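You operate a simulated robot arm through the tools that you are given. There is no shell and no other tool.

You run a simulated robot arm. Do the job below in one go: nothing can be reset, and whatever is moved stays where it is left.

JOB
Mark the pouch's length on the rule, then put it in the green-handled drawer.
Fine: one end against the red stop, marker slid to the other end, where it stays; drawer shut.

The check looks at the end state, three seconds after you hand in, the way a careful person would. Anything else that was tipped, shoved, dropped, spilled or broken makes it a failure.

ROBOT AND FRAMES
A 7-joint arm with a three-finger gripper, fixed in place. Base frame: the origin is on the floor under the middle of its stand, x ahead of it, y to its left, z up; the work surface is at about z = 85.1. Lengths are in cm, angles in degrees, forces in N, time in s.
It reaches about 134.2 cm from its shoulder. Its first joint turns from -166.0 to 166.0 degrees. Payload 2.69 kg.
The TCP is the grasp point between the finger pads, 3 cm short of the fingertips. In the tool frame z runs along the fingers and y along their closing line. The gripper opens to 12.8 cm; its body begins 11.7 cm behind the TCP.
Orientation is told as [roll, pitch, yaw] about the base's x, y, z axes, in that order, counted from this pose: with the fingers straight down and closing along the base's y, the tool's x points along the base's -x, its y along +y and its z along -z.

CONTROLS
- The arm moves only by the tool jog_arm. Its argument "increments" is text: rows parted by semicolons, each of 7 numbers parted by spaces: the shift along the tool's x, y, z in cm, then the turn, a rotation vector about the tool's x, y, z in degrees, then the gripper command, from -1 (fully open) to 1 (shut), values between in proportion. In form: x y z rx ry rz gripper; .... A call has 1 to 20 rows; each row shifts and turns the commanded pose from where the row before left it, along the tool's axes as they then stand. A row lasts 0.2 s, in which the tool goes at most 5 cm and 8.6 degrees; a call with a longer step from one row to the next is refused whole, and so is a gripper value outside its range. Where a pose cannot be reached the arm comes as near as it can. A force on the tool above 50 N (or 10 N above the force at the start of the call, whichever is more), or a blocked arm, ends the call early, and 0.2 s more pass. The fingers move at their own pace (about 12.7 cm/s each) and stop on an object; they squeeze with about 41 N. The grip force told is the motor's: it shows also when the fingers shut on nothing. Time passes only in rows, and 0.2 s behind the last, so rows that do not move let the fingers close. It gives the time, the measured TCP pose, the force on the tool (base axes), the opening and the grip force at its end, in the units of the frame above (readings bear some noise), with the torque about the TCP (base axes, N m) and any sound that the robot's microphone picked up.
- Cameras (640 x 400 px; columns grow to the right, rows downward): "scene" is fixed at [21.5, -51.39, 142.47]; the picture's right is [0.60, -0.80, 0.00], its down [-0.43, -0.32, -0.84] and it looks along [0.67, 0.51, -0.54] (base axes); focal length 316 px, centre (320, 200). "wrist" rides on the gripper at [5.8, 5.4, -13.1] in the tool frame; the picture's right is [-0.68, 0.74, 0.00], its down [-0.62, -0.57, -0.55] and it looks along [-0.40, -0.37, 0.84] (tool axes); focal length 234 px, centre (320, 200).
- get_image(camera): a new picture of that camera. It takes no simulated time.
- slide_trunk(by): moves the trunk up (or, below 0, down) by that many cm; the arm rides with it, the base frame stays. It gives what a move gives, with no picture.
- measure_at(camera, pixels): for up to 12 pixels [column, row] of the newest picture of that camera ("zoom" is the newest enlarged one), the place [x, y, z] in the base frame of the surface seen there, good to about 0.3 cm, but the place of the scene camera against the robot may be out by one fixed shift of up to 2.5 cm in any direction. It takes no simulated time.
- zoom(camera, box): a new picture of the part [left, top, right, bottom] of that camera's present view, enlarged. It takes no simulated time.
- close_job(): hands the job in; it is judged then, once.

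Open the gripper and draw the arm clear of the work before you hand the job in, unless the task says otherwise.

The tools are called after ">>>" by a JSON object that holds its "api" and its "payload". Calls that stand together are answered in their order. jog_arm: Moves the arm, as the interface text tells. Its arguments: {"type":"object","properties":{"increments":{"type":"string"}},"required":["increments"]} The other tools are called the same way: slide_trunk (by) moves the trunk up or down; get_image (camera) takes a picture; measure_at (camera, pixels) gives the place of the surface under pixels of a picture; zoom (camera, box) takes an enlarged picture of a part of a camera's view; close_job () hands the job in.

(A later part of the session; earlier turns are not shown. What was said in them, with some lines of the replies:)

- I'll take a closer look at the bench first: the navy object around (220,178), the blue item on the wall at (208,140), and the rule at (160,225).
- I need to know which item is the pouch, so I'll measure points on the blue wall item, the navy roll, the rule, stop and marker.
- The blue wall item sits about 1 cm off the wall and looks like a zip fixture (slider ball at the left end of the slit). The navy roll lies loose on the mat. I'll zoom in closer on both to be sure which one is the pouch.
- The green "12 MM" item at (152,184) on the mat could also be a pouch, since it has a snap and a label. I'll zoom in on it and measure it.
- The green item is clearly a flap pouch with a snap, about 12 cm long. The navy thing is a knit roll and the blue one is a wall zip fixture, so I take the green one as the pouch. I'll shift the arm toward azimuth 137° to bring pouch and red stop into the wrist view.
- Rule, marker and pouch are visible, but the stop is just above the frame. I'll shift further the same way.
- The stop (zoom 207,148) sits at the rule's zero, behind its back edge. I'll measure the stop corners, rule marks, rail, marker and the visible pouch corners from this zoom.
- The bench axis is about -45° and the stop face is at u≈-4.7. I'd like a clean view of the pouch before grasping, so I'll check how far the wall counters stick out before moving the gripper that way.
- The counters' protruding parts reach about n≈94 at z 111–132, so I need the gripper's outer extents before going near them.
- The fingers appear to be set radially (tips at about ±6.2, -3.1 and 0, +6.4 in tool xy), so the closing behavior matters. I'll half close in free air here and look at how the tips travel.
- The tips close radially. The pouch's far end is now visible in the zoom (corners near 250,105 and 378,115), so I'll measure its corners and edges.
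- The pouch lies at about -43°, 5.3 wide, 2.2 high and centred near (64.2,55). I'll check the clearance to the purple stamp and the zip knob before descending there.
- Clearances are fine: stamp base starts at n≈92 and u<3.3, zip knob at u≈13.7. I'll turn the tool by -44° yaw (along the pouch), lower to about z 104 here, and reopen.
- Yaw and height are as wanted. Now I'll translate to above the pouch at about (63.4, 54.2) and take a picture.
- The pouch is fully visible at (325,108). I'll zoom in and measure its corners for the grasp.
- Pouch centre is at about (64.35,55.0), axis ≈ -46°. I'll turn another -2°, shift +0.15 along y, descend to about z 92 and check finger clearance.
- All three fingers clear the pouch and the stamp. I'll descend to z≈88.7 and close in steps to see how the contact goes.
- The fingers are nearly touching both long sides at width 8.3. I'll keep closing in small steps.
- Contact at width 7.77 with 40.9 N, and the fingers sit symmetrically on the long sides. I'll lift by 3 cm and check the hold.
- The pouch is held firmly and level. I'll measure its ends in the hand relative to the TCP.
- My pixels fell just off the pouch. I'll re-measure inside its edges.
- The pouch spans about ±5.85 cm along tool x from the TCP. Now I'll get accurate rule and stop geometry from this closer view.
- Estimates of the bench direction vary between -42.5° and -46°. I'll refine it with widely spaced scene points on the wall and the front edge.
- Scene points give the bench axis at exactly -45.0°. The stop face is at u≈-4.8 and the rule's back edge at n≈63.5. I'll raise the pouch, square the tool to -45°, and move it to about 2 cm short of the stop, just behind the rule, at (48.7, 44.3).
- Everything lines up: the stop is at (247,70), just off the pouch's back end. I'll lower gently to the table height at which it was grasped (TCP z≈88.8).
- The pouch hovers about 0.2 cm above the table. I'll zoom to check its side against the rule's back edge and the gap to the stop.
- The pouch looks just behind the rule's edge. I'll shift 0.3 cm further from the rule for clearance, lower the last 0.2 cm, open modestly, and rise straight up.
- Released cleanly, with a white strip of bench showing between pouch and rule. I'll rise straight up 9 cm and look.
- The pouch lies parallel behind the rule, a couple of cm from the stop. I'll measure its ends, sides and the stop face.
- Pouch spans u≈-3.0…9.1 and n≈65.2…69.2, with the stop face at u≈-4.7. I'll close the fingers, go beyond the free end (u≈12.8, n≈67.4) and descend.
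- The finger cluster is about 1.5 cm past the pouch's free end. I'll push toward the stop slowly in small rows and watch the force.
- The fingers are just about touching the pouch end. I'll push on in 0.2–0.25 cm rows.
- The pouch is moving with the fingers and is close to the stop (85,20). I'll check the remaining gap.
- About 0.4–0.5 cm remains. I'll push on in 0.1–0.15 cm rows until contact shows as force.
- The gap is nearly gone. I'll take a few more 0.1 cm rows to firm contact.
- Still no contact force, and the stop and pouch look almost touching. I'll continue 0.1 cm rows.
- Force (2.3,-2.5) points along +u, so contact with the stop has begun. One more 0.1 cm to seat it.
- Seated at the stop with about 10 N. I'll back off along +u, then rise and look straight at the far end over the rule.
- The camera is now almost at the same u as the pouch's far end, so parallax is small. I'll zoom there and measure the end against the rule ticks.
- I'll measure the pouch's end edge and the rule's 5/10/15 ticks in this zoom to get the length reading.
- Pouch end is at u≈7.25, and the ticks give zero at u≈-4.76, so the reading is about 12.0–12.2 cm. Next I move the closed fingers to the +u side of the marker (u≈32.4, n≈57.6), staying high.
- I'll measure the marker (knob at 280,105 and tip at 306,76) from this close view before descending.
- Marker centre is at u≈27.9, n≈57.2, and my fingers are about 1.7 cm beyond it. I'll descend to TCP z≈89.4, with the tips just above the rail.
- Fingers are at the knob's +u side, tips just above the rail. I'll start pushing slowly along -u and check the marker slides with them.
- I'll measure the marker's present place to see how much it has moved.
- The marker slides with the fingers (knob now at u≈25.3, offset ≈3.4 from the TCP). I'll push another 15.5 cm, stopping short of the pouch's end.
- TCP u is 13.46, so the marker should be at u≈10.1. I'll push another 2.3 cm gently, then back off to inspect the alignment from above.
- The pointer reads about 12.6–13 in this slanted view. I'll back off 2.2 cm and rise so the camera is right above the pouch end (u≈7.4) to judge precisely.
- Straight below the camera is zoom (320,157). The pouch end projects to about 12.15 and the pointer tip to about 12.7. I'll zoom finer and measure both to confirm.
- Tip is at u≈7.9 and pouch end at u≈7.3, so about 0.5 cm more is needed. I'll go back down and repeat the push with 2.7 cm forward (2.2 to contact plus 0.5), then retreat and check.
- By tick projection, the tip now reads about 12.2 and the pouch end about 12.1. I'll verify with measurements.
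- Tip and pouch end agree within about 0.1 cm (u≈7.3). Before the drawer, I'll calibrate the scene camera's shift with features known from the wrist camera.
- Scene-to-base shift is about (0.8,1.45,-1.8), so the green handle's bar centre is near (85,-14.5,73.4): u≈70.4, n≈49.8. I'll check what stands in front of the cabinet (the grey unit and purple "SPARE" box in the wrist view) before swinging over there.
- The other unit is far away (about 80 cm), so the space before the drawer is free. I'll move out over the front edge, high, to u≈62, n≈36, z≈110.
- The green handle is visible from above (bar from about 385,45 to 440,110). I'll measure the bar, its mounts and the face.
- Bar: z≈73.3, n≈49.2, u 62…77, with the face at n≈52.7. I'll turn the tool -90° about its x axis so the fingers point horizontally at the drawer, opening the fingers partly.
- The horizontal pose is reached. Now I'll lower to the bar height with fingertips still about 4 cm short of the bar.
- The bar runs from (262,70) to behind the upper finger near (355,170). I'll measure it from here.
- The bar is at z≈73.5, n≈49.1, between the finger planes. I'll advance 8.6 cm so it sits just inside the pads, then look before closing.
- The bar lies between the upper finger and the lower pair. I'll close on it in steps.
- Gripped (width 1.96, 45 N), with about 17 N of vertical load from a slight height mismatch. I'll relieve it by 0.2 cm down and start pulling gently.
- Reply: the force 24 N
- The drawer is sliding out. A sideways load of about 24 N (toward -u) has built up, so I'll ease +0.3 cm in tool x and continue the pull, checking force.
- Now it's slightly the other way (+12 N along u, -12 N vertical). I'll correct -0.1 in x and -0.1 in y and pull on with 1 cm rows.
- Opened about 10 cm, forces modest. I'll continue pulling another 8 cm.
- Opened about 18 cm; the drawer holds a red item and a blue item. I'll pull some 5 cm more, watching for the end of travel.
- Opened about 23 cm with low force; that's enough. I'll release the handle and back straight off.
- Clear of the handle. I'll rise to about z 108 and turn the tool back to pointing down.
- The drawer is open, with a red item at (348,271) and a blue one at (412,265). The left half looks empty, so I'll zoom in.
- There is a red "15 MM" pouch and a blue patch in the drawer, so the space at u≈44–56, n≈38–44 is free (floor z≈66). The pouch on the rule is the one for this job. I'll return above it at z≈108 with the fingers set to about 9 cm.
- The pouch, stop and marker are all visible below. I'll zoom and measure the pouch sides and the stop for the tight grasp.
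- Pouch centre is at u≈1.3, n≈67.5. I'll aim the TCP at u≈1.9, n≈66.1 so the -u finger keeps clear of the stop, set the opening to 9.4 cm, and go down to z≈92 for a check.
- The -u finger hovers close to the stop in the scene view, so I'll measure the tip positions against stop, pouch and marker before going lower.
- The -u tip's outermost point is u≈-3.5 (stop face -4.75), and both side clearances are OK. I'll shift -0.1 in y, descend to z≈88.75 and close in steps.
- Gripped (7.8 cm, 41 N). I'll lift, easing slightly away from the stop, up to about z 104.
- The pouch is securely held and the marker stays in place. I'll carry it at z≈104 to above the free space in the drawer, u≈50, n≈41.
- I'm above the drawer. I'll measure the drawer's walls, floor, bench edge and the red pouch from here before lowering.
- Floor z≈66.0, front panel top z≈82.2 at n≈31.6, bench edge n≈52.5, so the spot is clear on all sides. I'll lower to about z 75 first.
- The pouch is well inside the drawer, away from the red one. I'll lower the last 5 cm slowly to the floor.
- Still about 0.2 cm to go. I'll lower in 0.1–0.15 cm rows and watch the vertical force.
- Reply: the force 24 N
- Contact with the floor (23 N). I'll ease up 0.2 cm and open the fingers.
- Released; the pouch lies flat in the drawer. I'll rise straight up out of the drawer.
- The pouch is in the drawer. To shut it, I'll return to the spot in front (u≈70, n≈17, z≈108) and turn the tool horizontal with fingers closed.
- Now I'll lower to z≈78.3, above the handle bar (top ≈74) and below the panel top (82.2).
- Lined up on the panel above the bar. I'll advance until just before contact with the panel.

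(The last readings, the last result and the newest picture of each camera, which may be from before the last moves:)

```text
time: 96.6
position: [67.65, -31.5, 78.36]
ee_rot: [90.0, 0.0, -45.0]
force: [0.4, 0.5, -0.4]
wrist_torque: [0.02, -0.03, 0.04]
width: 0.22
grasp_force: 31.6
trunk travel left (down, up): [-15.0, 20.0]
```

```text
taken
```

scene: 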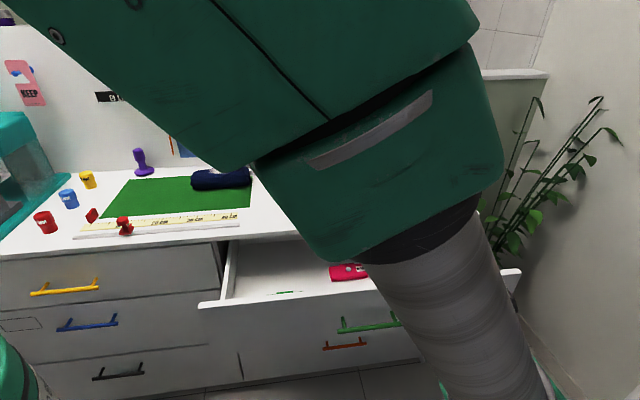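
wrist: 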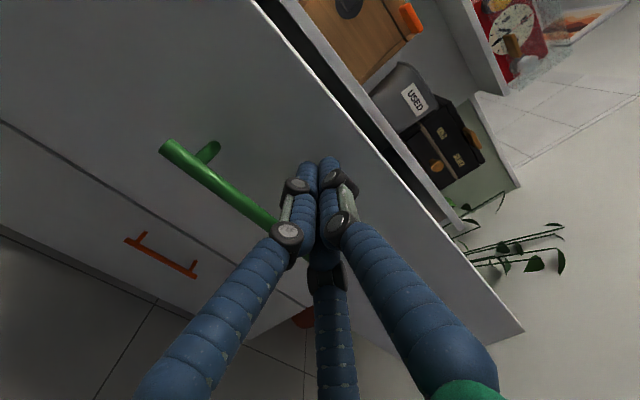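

Tips are about 1.3 cm from the panel. I'll push on slowly and watch force.

>>> {"api": "jog_arm", "payload": {"increments": "0 0 0.5 0 0 0 1; 0 0 0.5 0 0 0 1; 0 0 0.5 0 0 0 1; 0 0 0.5 0 0 0 1; 0 0 0.6 0 0 0 1; 0 0 0.6 0 0 0 1; 0 0 0.6 0 0 0 1; 0 0 0.6 0 0 0 1; 0 0 0 0 0 0 1"}}

>>> {"api": "get_image", "payload": {"camera": "wrist"}}

```text
time: 98.6
position: [70.74, -28.5, 78.2]
ee_rot: [90.1, 0.0, -45.0]
force: [-0.2, 0.2, -0.7]
wrist_torque: [-0.02, 0.0, -0.01]
width: 0.19
grasp_force: 31.8
trunk travel left (down, up): [-15.0, 20.0]
```

```text
taken
```

wrist: 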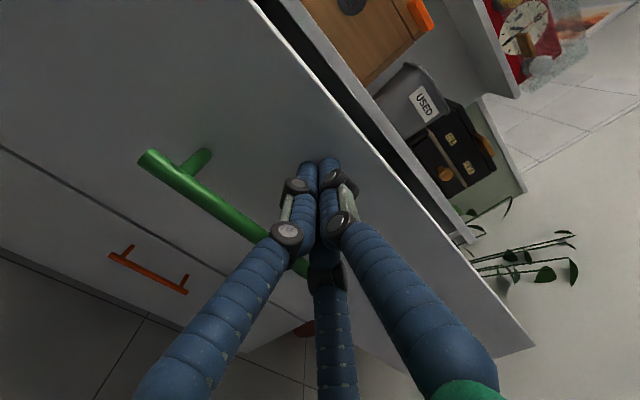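

Sliding freely, with the panel moving along. I'll continue pushing in 0.7 cm rows.

>>> {"api": "jog_arm", "payload": {"increments": "0 0 0.7 0 0 0 1; 0 0 0.7 0 0 0 1; 0 0 0.7 0 0 0 1; 0 0 0.7 0 0 0 1; 0 0 0.7 0 0 0 1; 0 0 0.7 0 0 0 1; 0 0 0.7 0 0 0 1; 0 0 0.7 0 0 0 1; 0 0 0.7 0 0 0 1; 0 0 0.7 0 0 0 1; 0 0 0.7 0 0 0 1; 0 0 0.7 0 0 0 1; 0 0 0 0 0 0 1"}}

>>> {"api": "get_image", "payload": {"camera": "wrist"}}

>>> {"api": "get_image", "payload": {"camera": "scene"}}

```text
time: 101.4
position: [76.61, -22.62, 78.41]
ee_rot: [90.0, -0.1, -45.0]
force: [0.8, 0.8, 0.8]
wrist_torque: [0.01, -0.06, 0.03]
width: 0.19
grasp_force: 31.8
trunk travel left (down, up): [-15.0, 20.0]
```

```text
taken
```

wrist: 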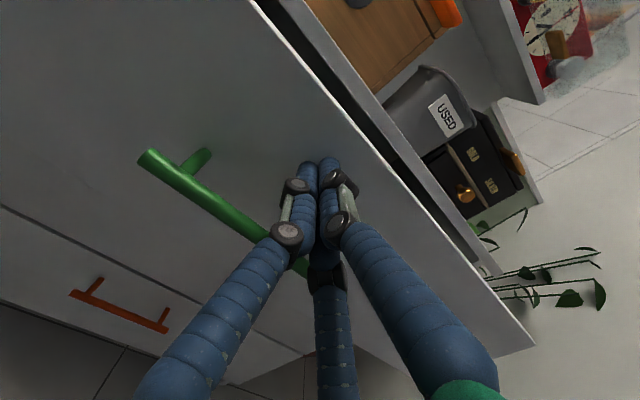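

```text
taken
```

scene: 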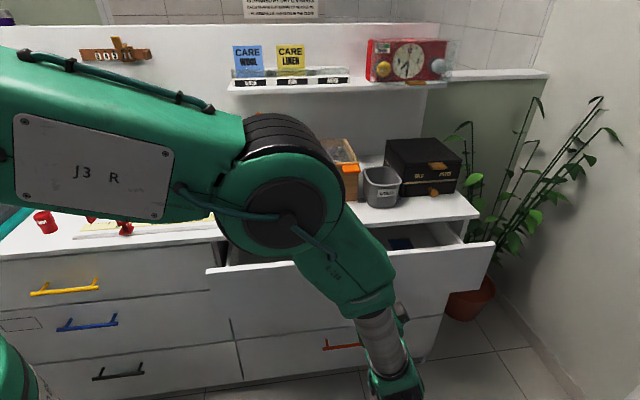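

The drawer is closing: face at about n≈41, closed at about 52.7. I'll continue, slowing down near the end.

>>> {"api": "jog_arm", "payload": {"increments": "0 0 0.7 0 0 0 1; 0 0 0.7 0 0 0 1; 0 0 0.7 0 0 0 1; 0 0 0.7 0 0 0 1; 0 0 0.7 0 0 0 1; 0 0 0.7 0 0 0 1; 0 0 0.7 0 0 0 1; 0 0 0.7 0 0 0 1; 0 0 0.7 0 0 0 1; 0 0 0.7 0 0 0 1; 0 0 0.7 0 0 0 1; 0 0 0.6 0 0 0 1; 0 0 0.5 0 0 0 1; 0 0 0.4 0 0 0 1; 0 0 0 0 0 0 1"}}

>>> {"api": "get_image", "payload": {"camera": "wrist"}}

```text
time: 104.6
position: [83.31, -16.06, 78.3]
ee_rot: [90.2, 0.0, -45.1]
force: [-0.4, -0.4, -0.5]
wrist_torque: [0.01, 0.04, 0.0]
width: 0.2
grasp_force: 30.5
trunk travel left (down, up): [-15.0, 20.0]
```

```text
taken
```

wrist: 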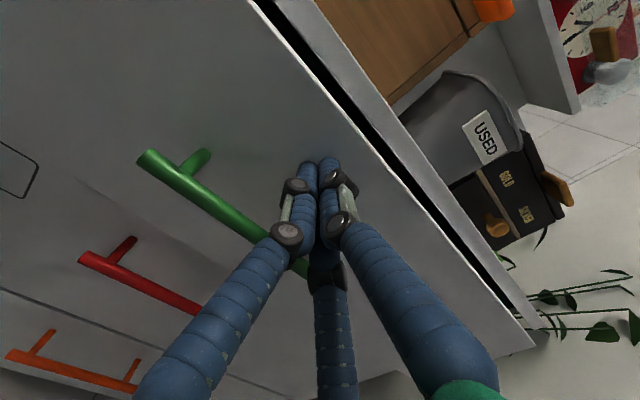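

About 2 cm of travel left. I'll push in 0.3 cm rows until the force shows it is shut.

>>> {"api": "jog_arm", "payload": {"increments": "0 0 0.3 0 0 0 1; 0 0 0.3 0 0 0 1; 0 0 0.3 0 0 0 1; 0 0 0.3 0 0 0 1; 0 0 0.3 0 0 0 1; 0 0 0 0 0 0 1"}}

>>> {"api": "get_image", "payload": {"camera": "wrist"}}

```text
time: 106.0
position: [84.43, -14.9, 78.33]
ee_rot: [90.1, 0.1, -45.1]
force: [-0.7, -0.5, 0.0]
wrist_torque: [-0.03, -0.04, 0.03]
width: 0.22
grasp_force: 31.1
trunk travel left (down, up): [-15.0, 20.0]
```

```text
taken
```

wrist: 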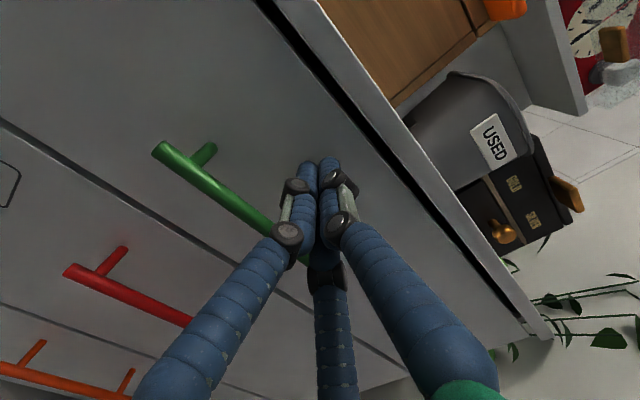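

The handle shifted in view, so the drawer may have coasted shut by itself. I'll push on in 0.2 cm rows until contact force.

>>> {"api": "jog_arm", "payload": {"increments": "0 0 0.2 0 0 0 1; 0 0 0.2 0 0 0 1; 0 0 0.2 0 0 0 1; 0 0 0 0 0 0 1"}}

```text
time: 107.0
position: [84.77, -14.56, 78.27]
ee_rot: [90.0, -0.1, -45.0]
force: [-0.1, 0.7, -0.2]
wrist_torque: [0.01, 0.0, -0.02]
width: 0.21
grasp_force: 31.5
trunk travel left (down, up): [-15.0, 20.0]
```

>>> {"api": "jog_arm", "payload": {"increments": "0 0 0.2 0 0 0 1; 0 0 0.2 0 0 0 1; 0 0 0.2 0 0 0 1; 0 0 0 0 0 0 1"}}

>>> {"api": "get_image", "payload": {"camera": "wrist"}}

```text
time: 108.0
position: [85.22, -14.17, 78.33]
ee_rot: [90.0, -0.1, -45.0]
force: [0.1, -0.6, -0.3]
wrist_torque: [0.05, 0.01, 0.03]
width: 0.2
grasp_force: 32.2
trunk travel left (down, up): [-15.0, 20.0]
```

```text
taken
```

wrist: 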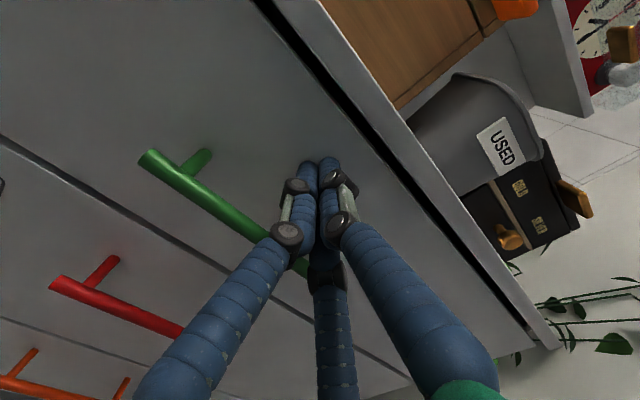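

The fingers are back in contact with the panel (handle again at 150,155). One or two more small pushes should show whether it is at the stop.

>>> {"api": "jog_arm", "payload": {"increments": "0 0 0.15 0 0 0 1; 0 0 0.15 0 0 0 1; 0 0 0 0 0 0 1"}}

```text
time: 108.8
position: [85.18, -14.19, 78.35]
ee_rot: [90.0, 0.2, -45.1]
force: [-35.2, -28.3, -0.2]
wrist_torque: [-0.37, -0.28, 0.27]
width: 0.61
grasp_force: 31.2
trunk travel left (down, up): [-15.0, 20.0]
```

45 N of resistance and no more travel, so the drawer is shut. I'll back straight off.

>>> {"api": "jog_arm", "payload": {"increments": "0 0 -0.3 0 0 0 1; 0 0 -0.7 0 0 0 1; 0 0 -2 0 0 0 1; 0 0 -3 0 0 0 1; 0 0 -4 0 0 0 1; 0 0 -4 0 0 0 1; 0 0 -4 0 0 0 1; 0 0 -4 0 0 0 1; 0 0 -4 0 0 0 1; 0 0 -4 0 0 0 1; 0 0 0 0 0 0 1"}}

>>> {"api": "get_image", "payload": {"camera": "wrist"}}

>>> {"api": "get_image", "payload": {"camera": "scene"}}

```text
time: 111.2
position: [64.07, -34.98, 78.39]
ee_rot: [89.9, 0.0, -45.0]
force: [-0.9, 0.3, -0.1]
wrist_torque: [-0.03, -0.04, -0.01]
width: 0.22
grasp_force: 31.6
trunk travel left (down, up): [-15.0, 20.0]
```

```text
taken
```

wrist: 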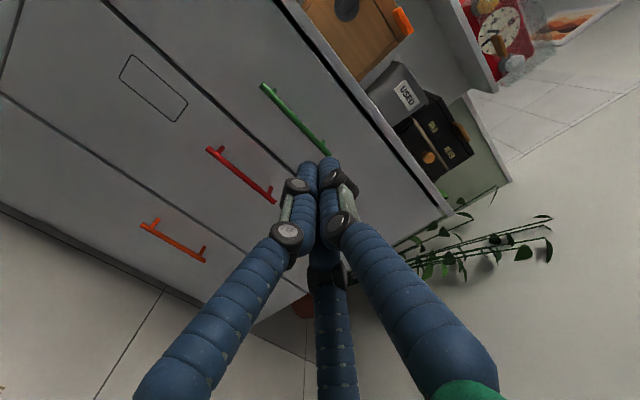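

```text
taken
```

scene: 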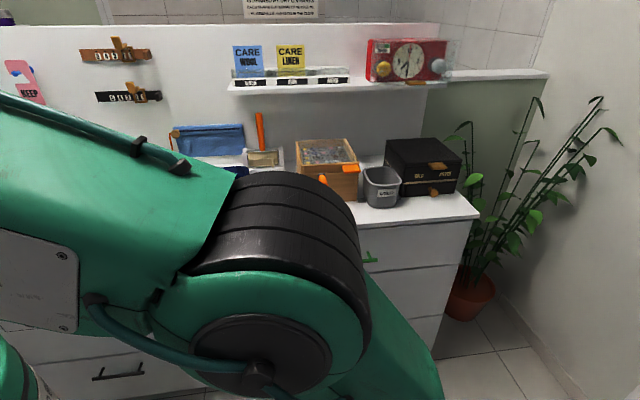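

The drawer front is flush with the others. I'll rise and turn the tool back down, opening the gripper.

>>> {"api": "jog_arm", "payload": {"increments": "0 4.5 0 0 0 0 1; 0 4.5 0 0 0 0 1; 0 4.5 0 0 0 0 1; 0 4.5 0 0 0 0 1; 0 4.5 0 0 0 0 1; 0 4.5 0 0 0 0 1; 0 4.5 0 0 0 0 1; 0 0 0 0 0 0 1"}}

>>> {"api": "jog_arm", "payload": {"increments": "0 0 0 8 0 0 0; 0 0 0 8 0 0 -1; 0 0 0 8 0 0 -1; 0 0 0 8 0 0 -1; 0 0 0 8 0 0 -1; 0 0 0 8 0 0 -1; 0 0 0 8 0 0 -1; 0 0 0 8 0 0 -1; 0 0 0 8 0 0 -1; 0 0 0 8 0 0 -1; 0 0 0 8 0 0 -1; 0 0 0 2 0 0 -1; 0 0 0 0 0 0 -1"}}

>>> {"api": "get_image", "payload": {"camera": "scene"}}

>>> {"api": "zoom", "payload": {"camera": "scene", "box": [60, 170, 270, 250]}}

>>> {"api": "zoom", "payload": {"camera": "scene", "box": [200, 200, 480, 370]}}

```text
time: 113.0
position: [64.16, -35.0, 109.83]
ee_rot: [90.0, 0.0, -45.0]
force: [-0.9, 0.0, 0.4]
wrist_torque: [-0.07, 0.04, -0.04]
width: 0.21
grasp_force: 31.1
trunk travel left (down, up): [-15.0, 20.0]
```

```text
time: 115.8
position: [64.24, -35.15, 109.91]
ee_rot: [-0.2, -0.1, -45.0]
force: [0.5, 0.2, 0.0]
wrist_torque: [-0.03, 0.0, 0.01]
width: 12.79
grasp_force: 0.0
trunk travel left (down, up): [-15.0, 20.0]
```

```text
taken
```

scene: 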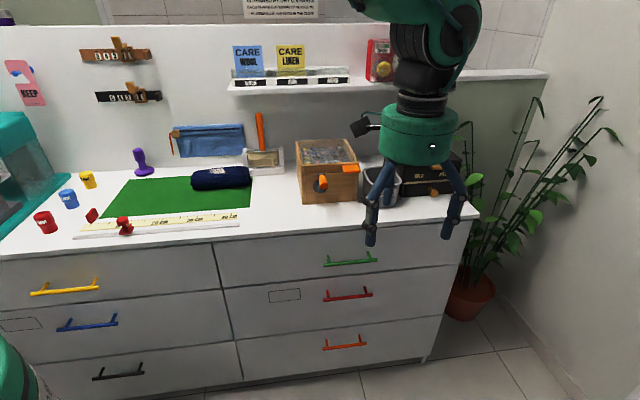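

```text
3.05 times, centred on (165, 210) of scene
```

zoom: 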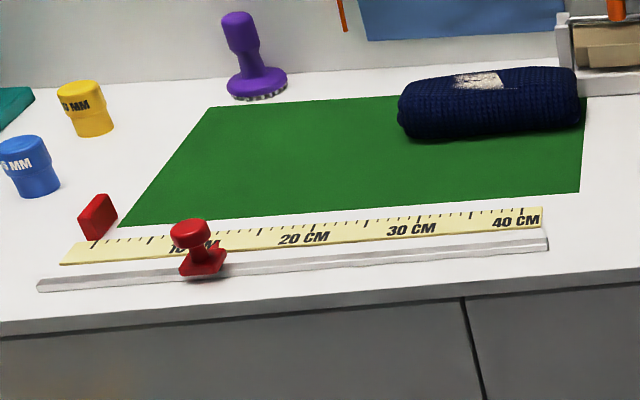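

```text
2.29 times, centred on (340, 285) of scene
```

zoom: 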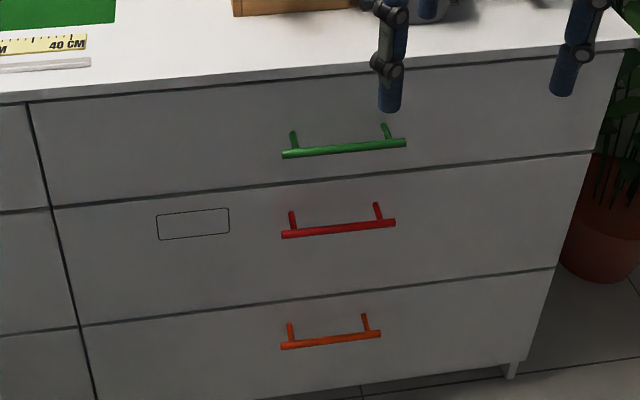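

All looks right: drawer flush, other items untouched. For a last check on the marker, I'll take the camera over it at a safe height.

>>> {"api": "jog_arm", "payload": {"increments": "4.3 2.2 0 0 0 0 -1; 4.3 2.2 0 0 0 0 -1; 4.3 2.2 0 0 0 0 -1; 4.3 2.2 0 0 0 0 -1; 4.3 2.2 0 0 0 0 -1; 4.3 2.2 0 0 0 0 -1; 4.3 2.2 0 0 0 0 -1; 4.3 2.2 0 0 0 0 -1; 4.3 2.2 0 0 0 0 -1; 4.3 2.2 0 0 0 0 -1; 4.3 2.2 0 0 0 0 -1; 4.3 2.2 0 0 0 0 -1; 4.3 2.2 0 0 0 0 -1; 0.5 2.8 0 0 0 0 -1; 0.5 2.8 0 0 0 0 -1; 0.4 2.8 0 0 0 0 -1; 0 0 0 0 0 0 -1; 0 0 0 0 0 0 -1"}}

>>> {"api": "get_image", "payload": {"camera": "wrist"}}

>>> {"api": "zoom", "payload": {"camera": "wrist", "box": [260, 20, 380, 120]}}

```text
time: 119.6
position: [49.95, 31.57, 109.8]
ee_rot: [0.0, 0.0, -45.0]
force: [0.8, 0.8, 0.3]
wrist_torque: [0.01, -0.02, 0.01]
width: 12.82
grasp_force: 0.1
trunk travel left (down, up): [-15.0, 20.0]
```

```text
taken
```

wrist: 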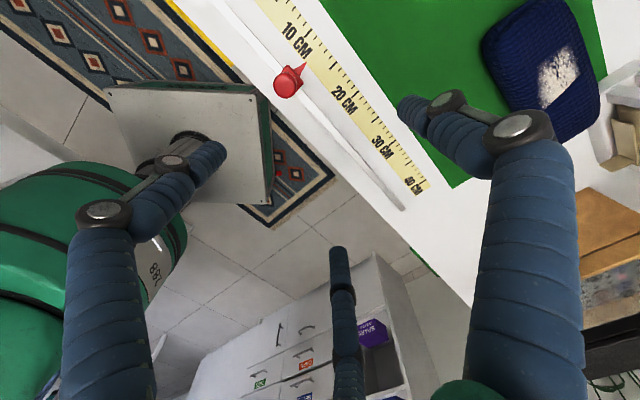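

```text
4.00 times, centred on (320, 70) of wrist
```

zoom: 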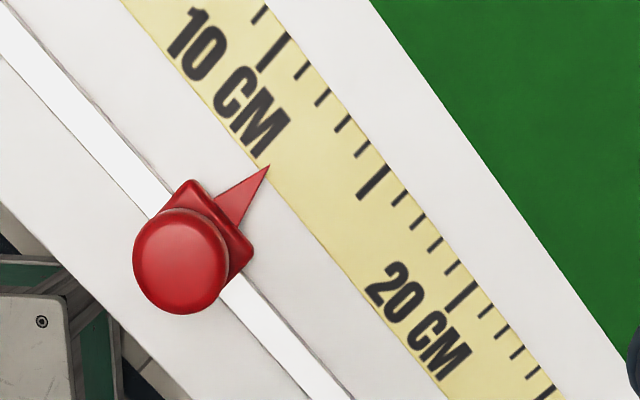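

The pointer reads about 12.1–12.2 cm, matching the pouch's measured end. The gripper is open, so I'll draw the arm up and back from the bench before handing in.

>>> {"api": "jog_arm", "payload": {"increments": "0 -3 -2 0 0 0 -1; 0 -4 -2 0 0 0 -1; 0 -4 -2 0 0 0 -1; 0 -4 0 0 0 0 -1; 0 -3 0 0 0 0 -1; 0 0 0 0 0 0 -1; 0 0 0 0 0 0 -1"}}

>>> {"api": "get_image", "payload": {"camera": "scene"}}

```text
time: 121.2
position: [36.94, 18.77, 115.86]
ee_rot: [-0.1, 0.0, -45.1]
force: [-0.1, -0.2, -0.7]
wrist_torque: [-0.01, 0.03, 0.02]
width: 12.78
grasp_force: 0.0
trunk travel left (down, up): [-15.0, 20.0]
```

```text
taken
```

scene: 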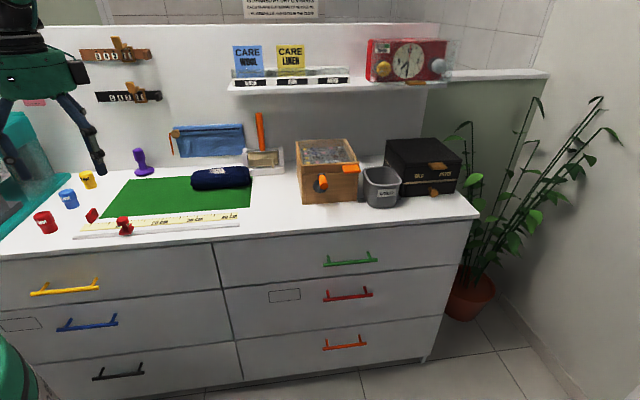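

The arm is clear with the gripper open, the drawer is shut with the pouch inside, the marker stands at about 12.1 cm, and nothing else has been disturbed. I'm handing the job in.

>>> {"api": "close_job", "payload": {}}

```text
The job is handed in.
```

I measured the green pouch, marked its length on the rule, and shut it in the green-handled drawer. The job is handed in.

- **Which pouch:** I took the green flap pouch on the mat as the one you meant. A red pouch labelled "15 MM" was already in the green-handled drawer, and I left it where it was.
- **Measurement:** I pushed the pouch against the red stop until I felt contact. I then slid the marker until its pointer lined up with the other end. It reads about 12.1–12.2 cm, and the pouch end and pointer agreed to within about 0.1 cm.
- **Drawer:** The pouch lies flat in the drawer, clear of the red pouch and the blue patch. I pushed the drawer until it would go no further, and its front is flush with the others.
- **Rest of the bench:** In the last picture nothing else had moved. The gripper is open and the arm is clear of the bench.
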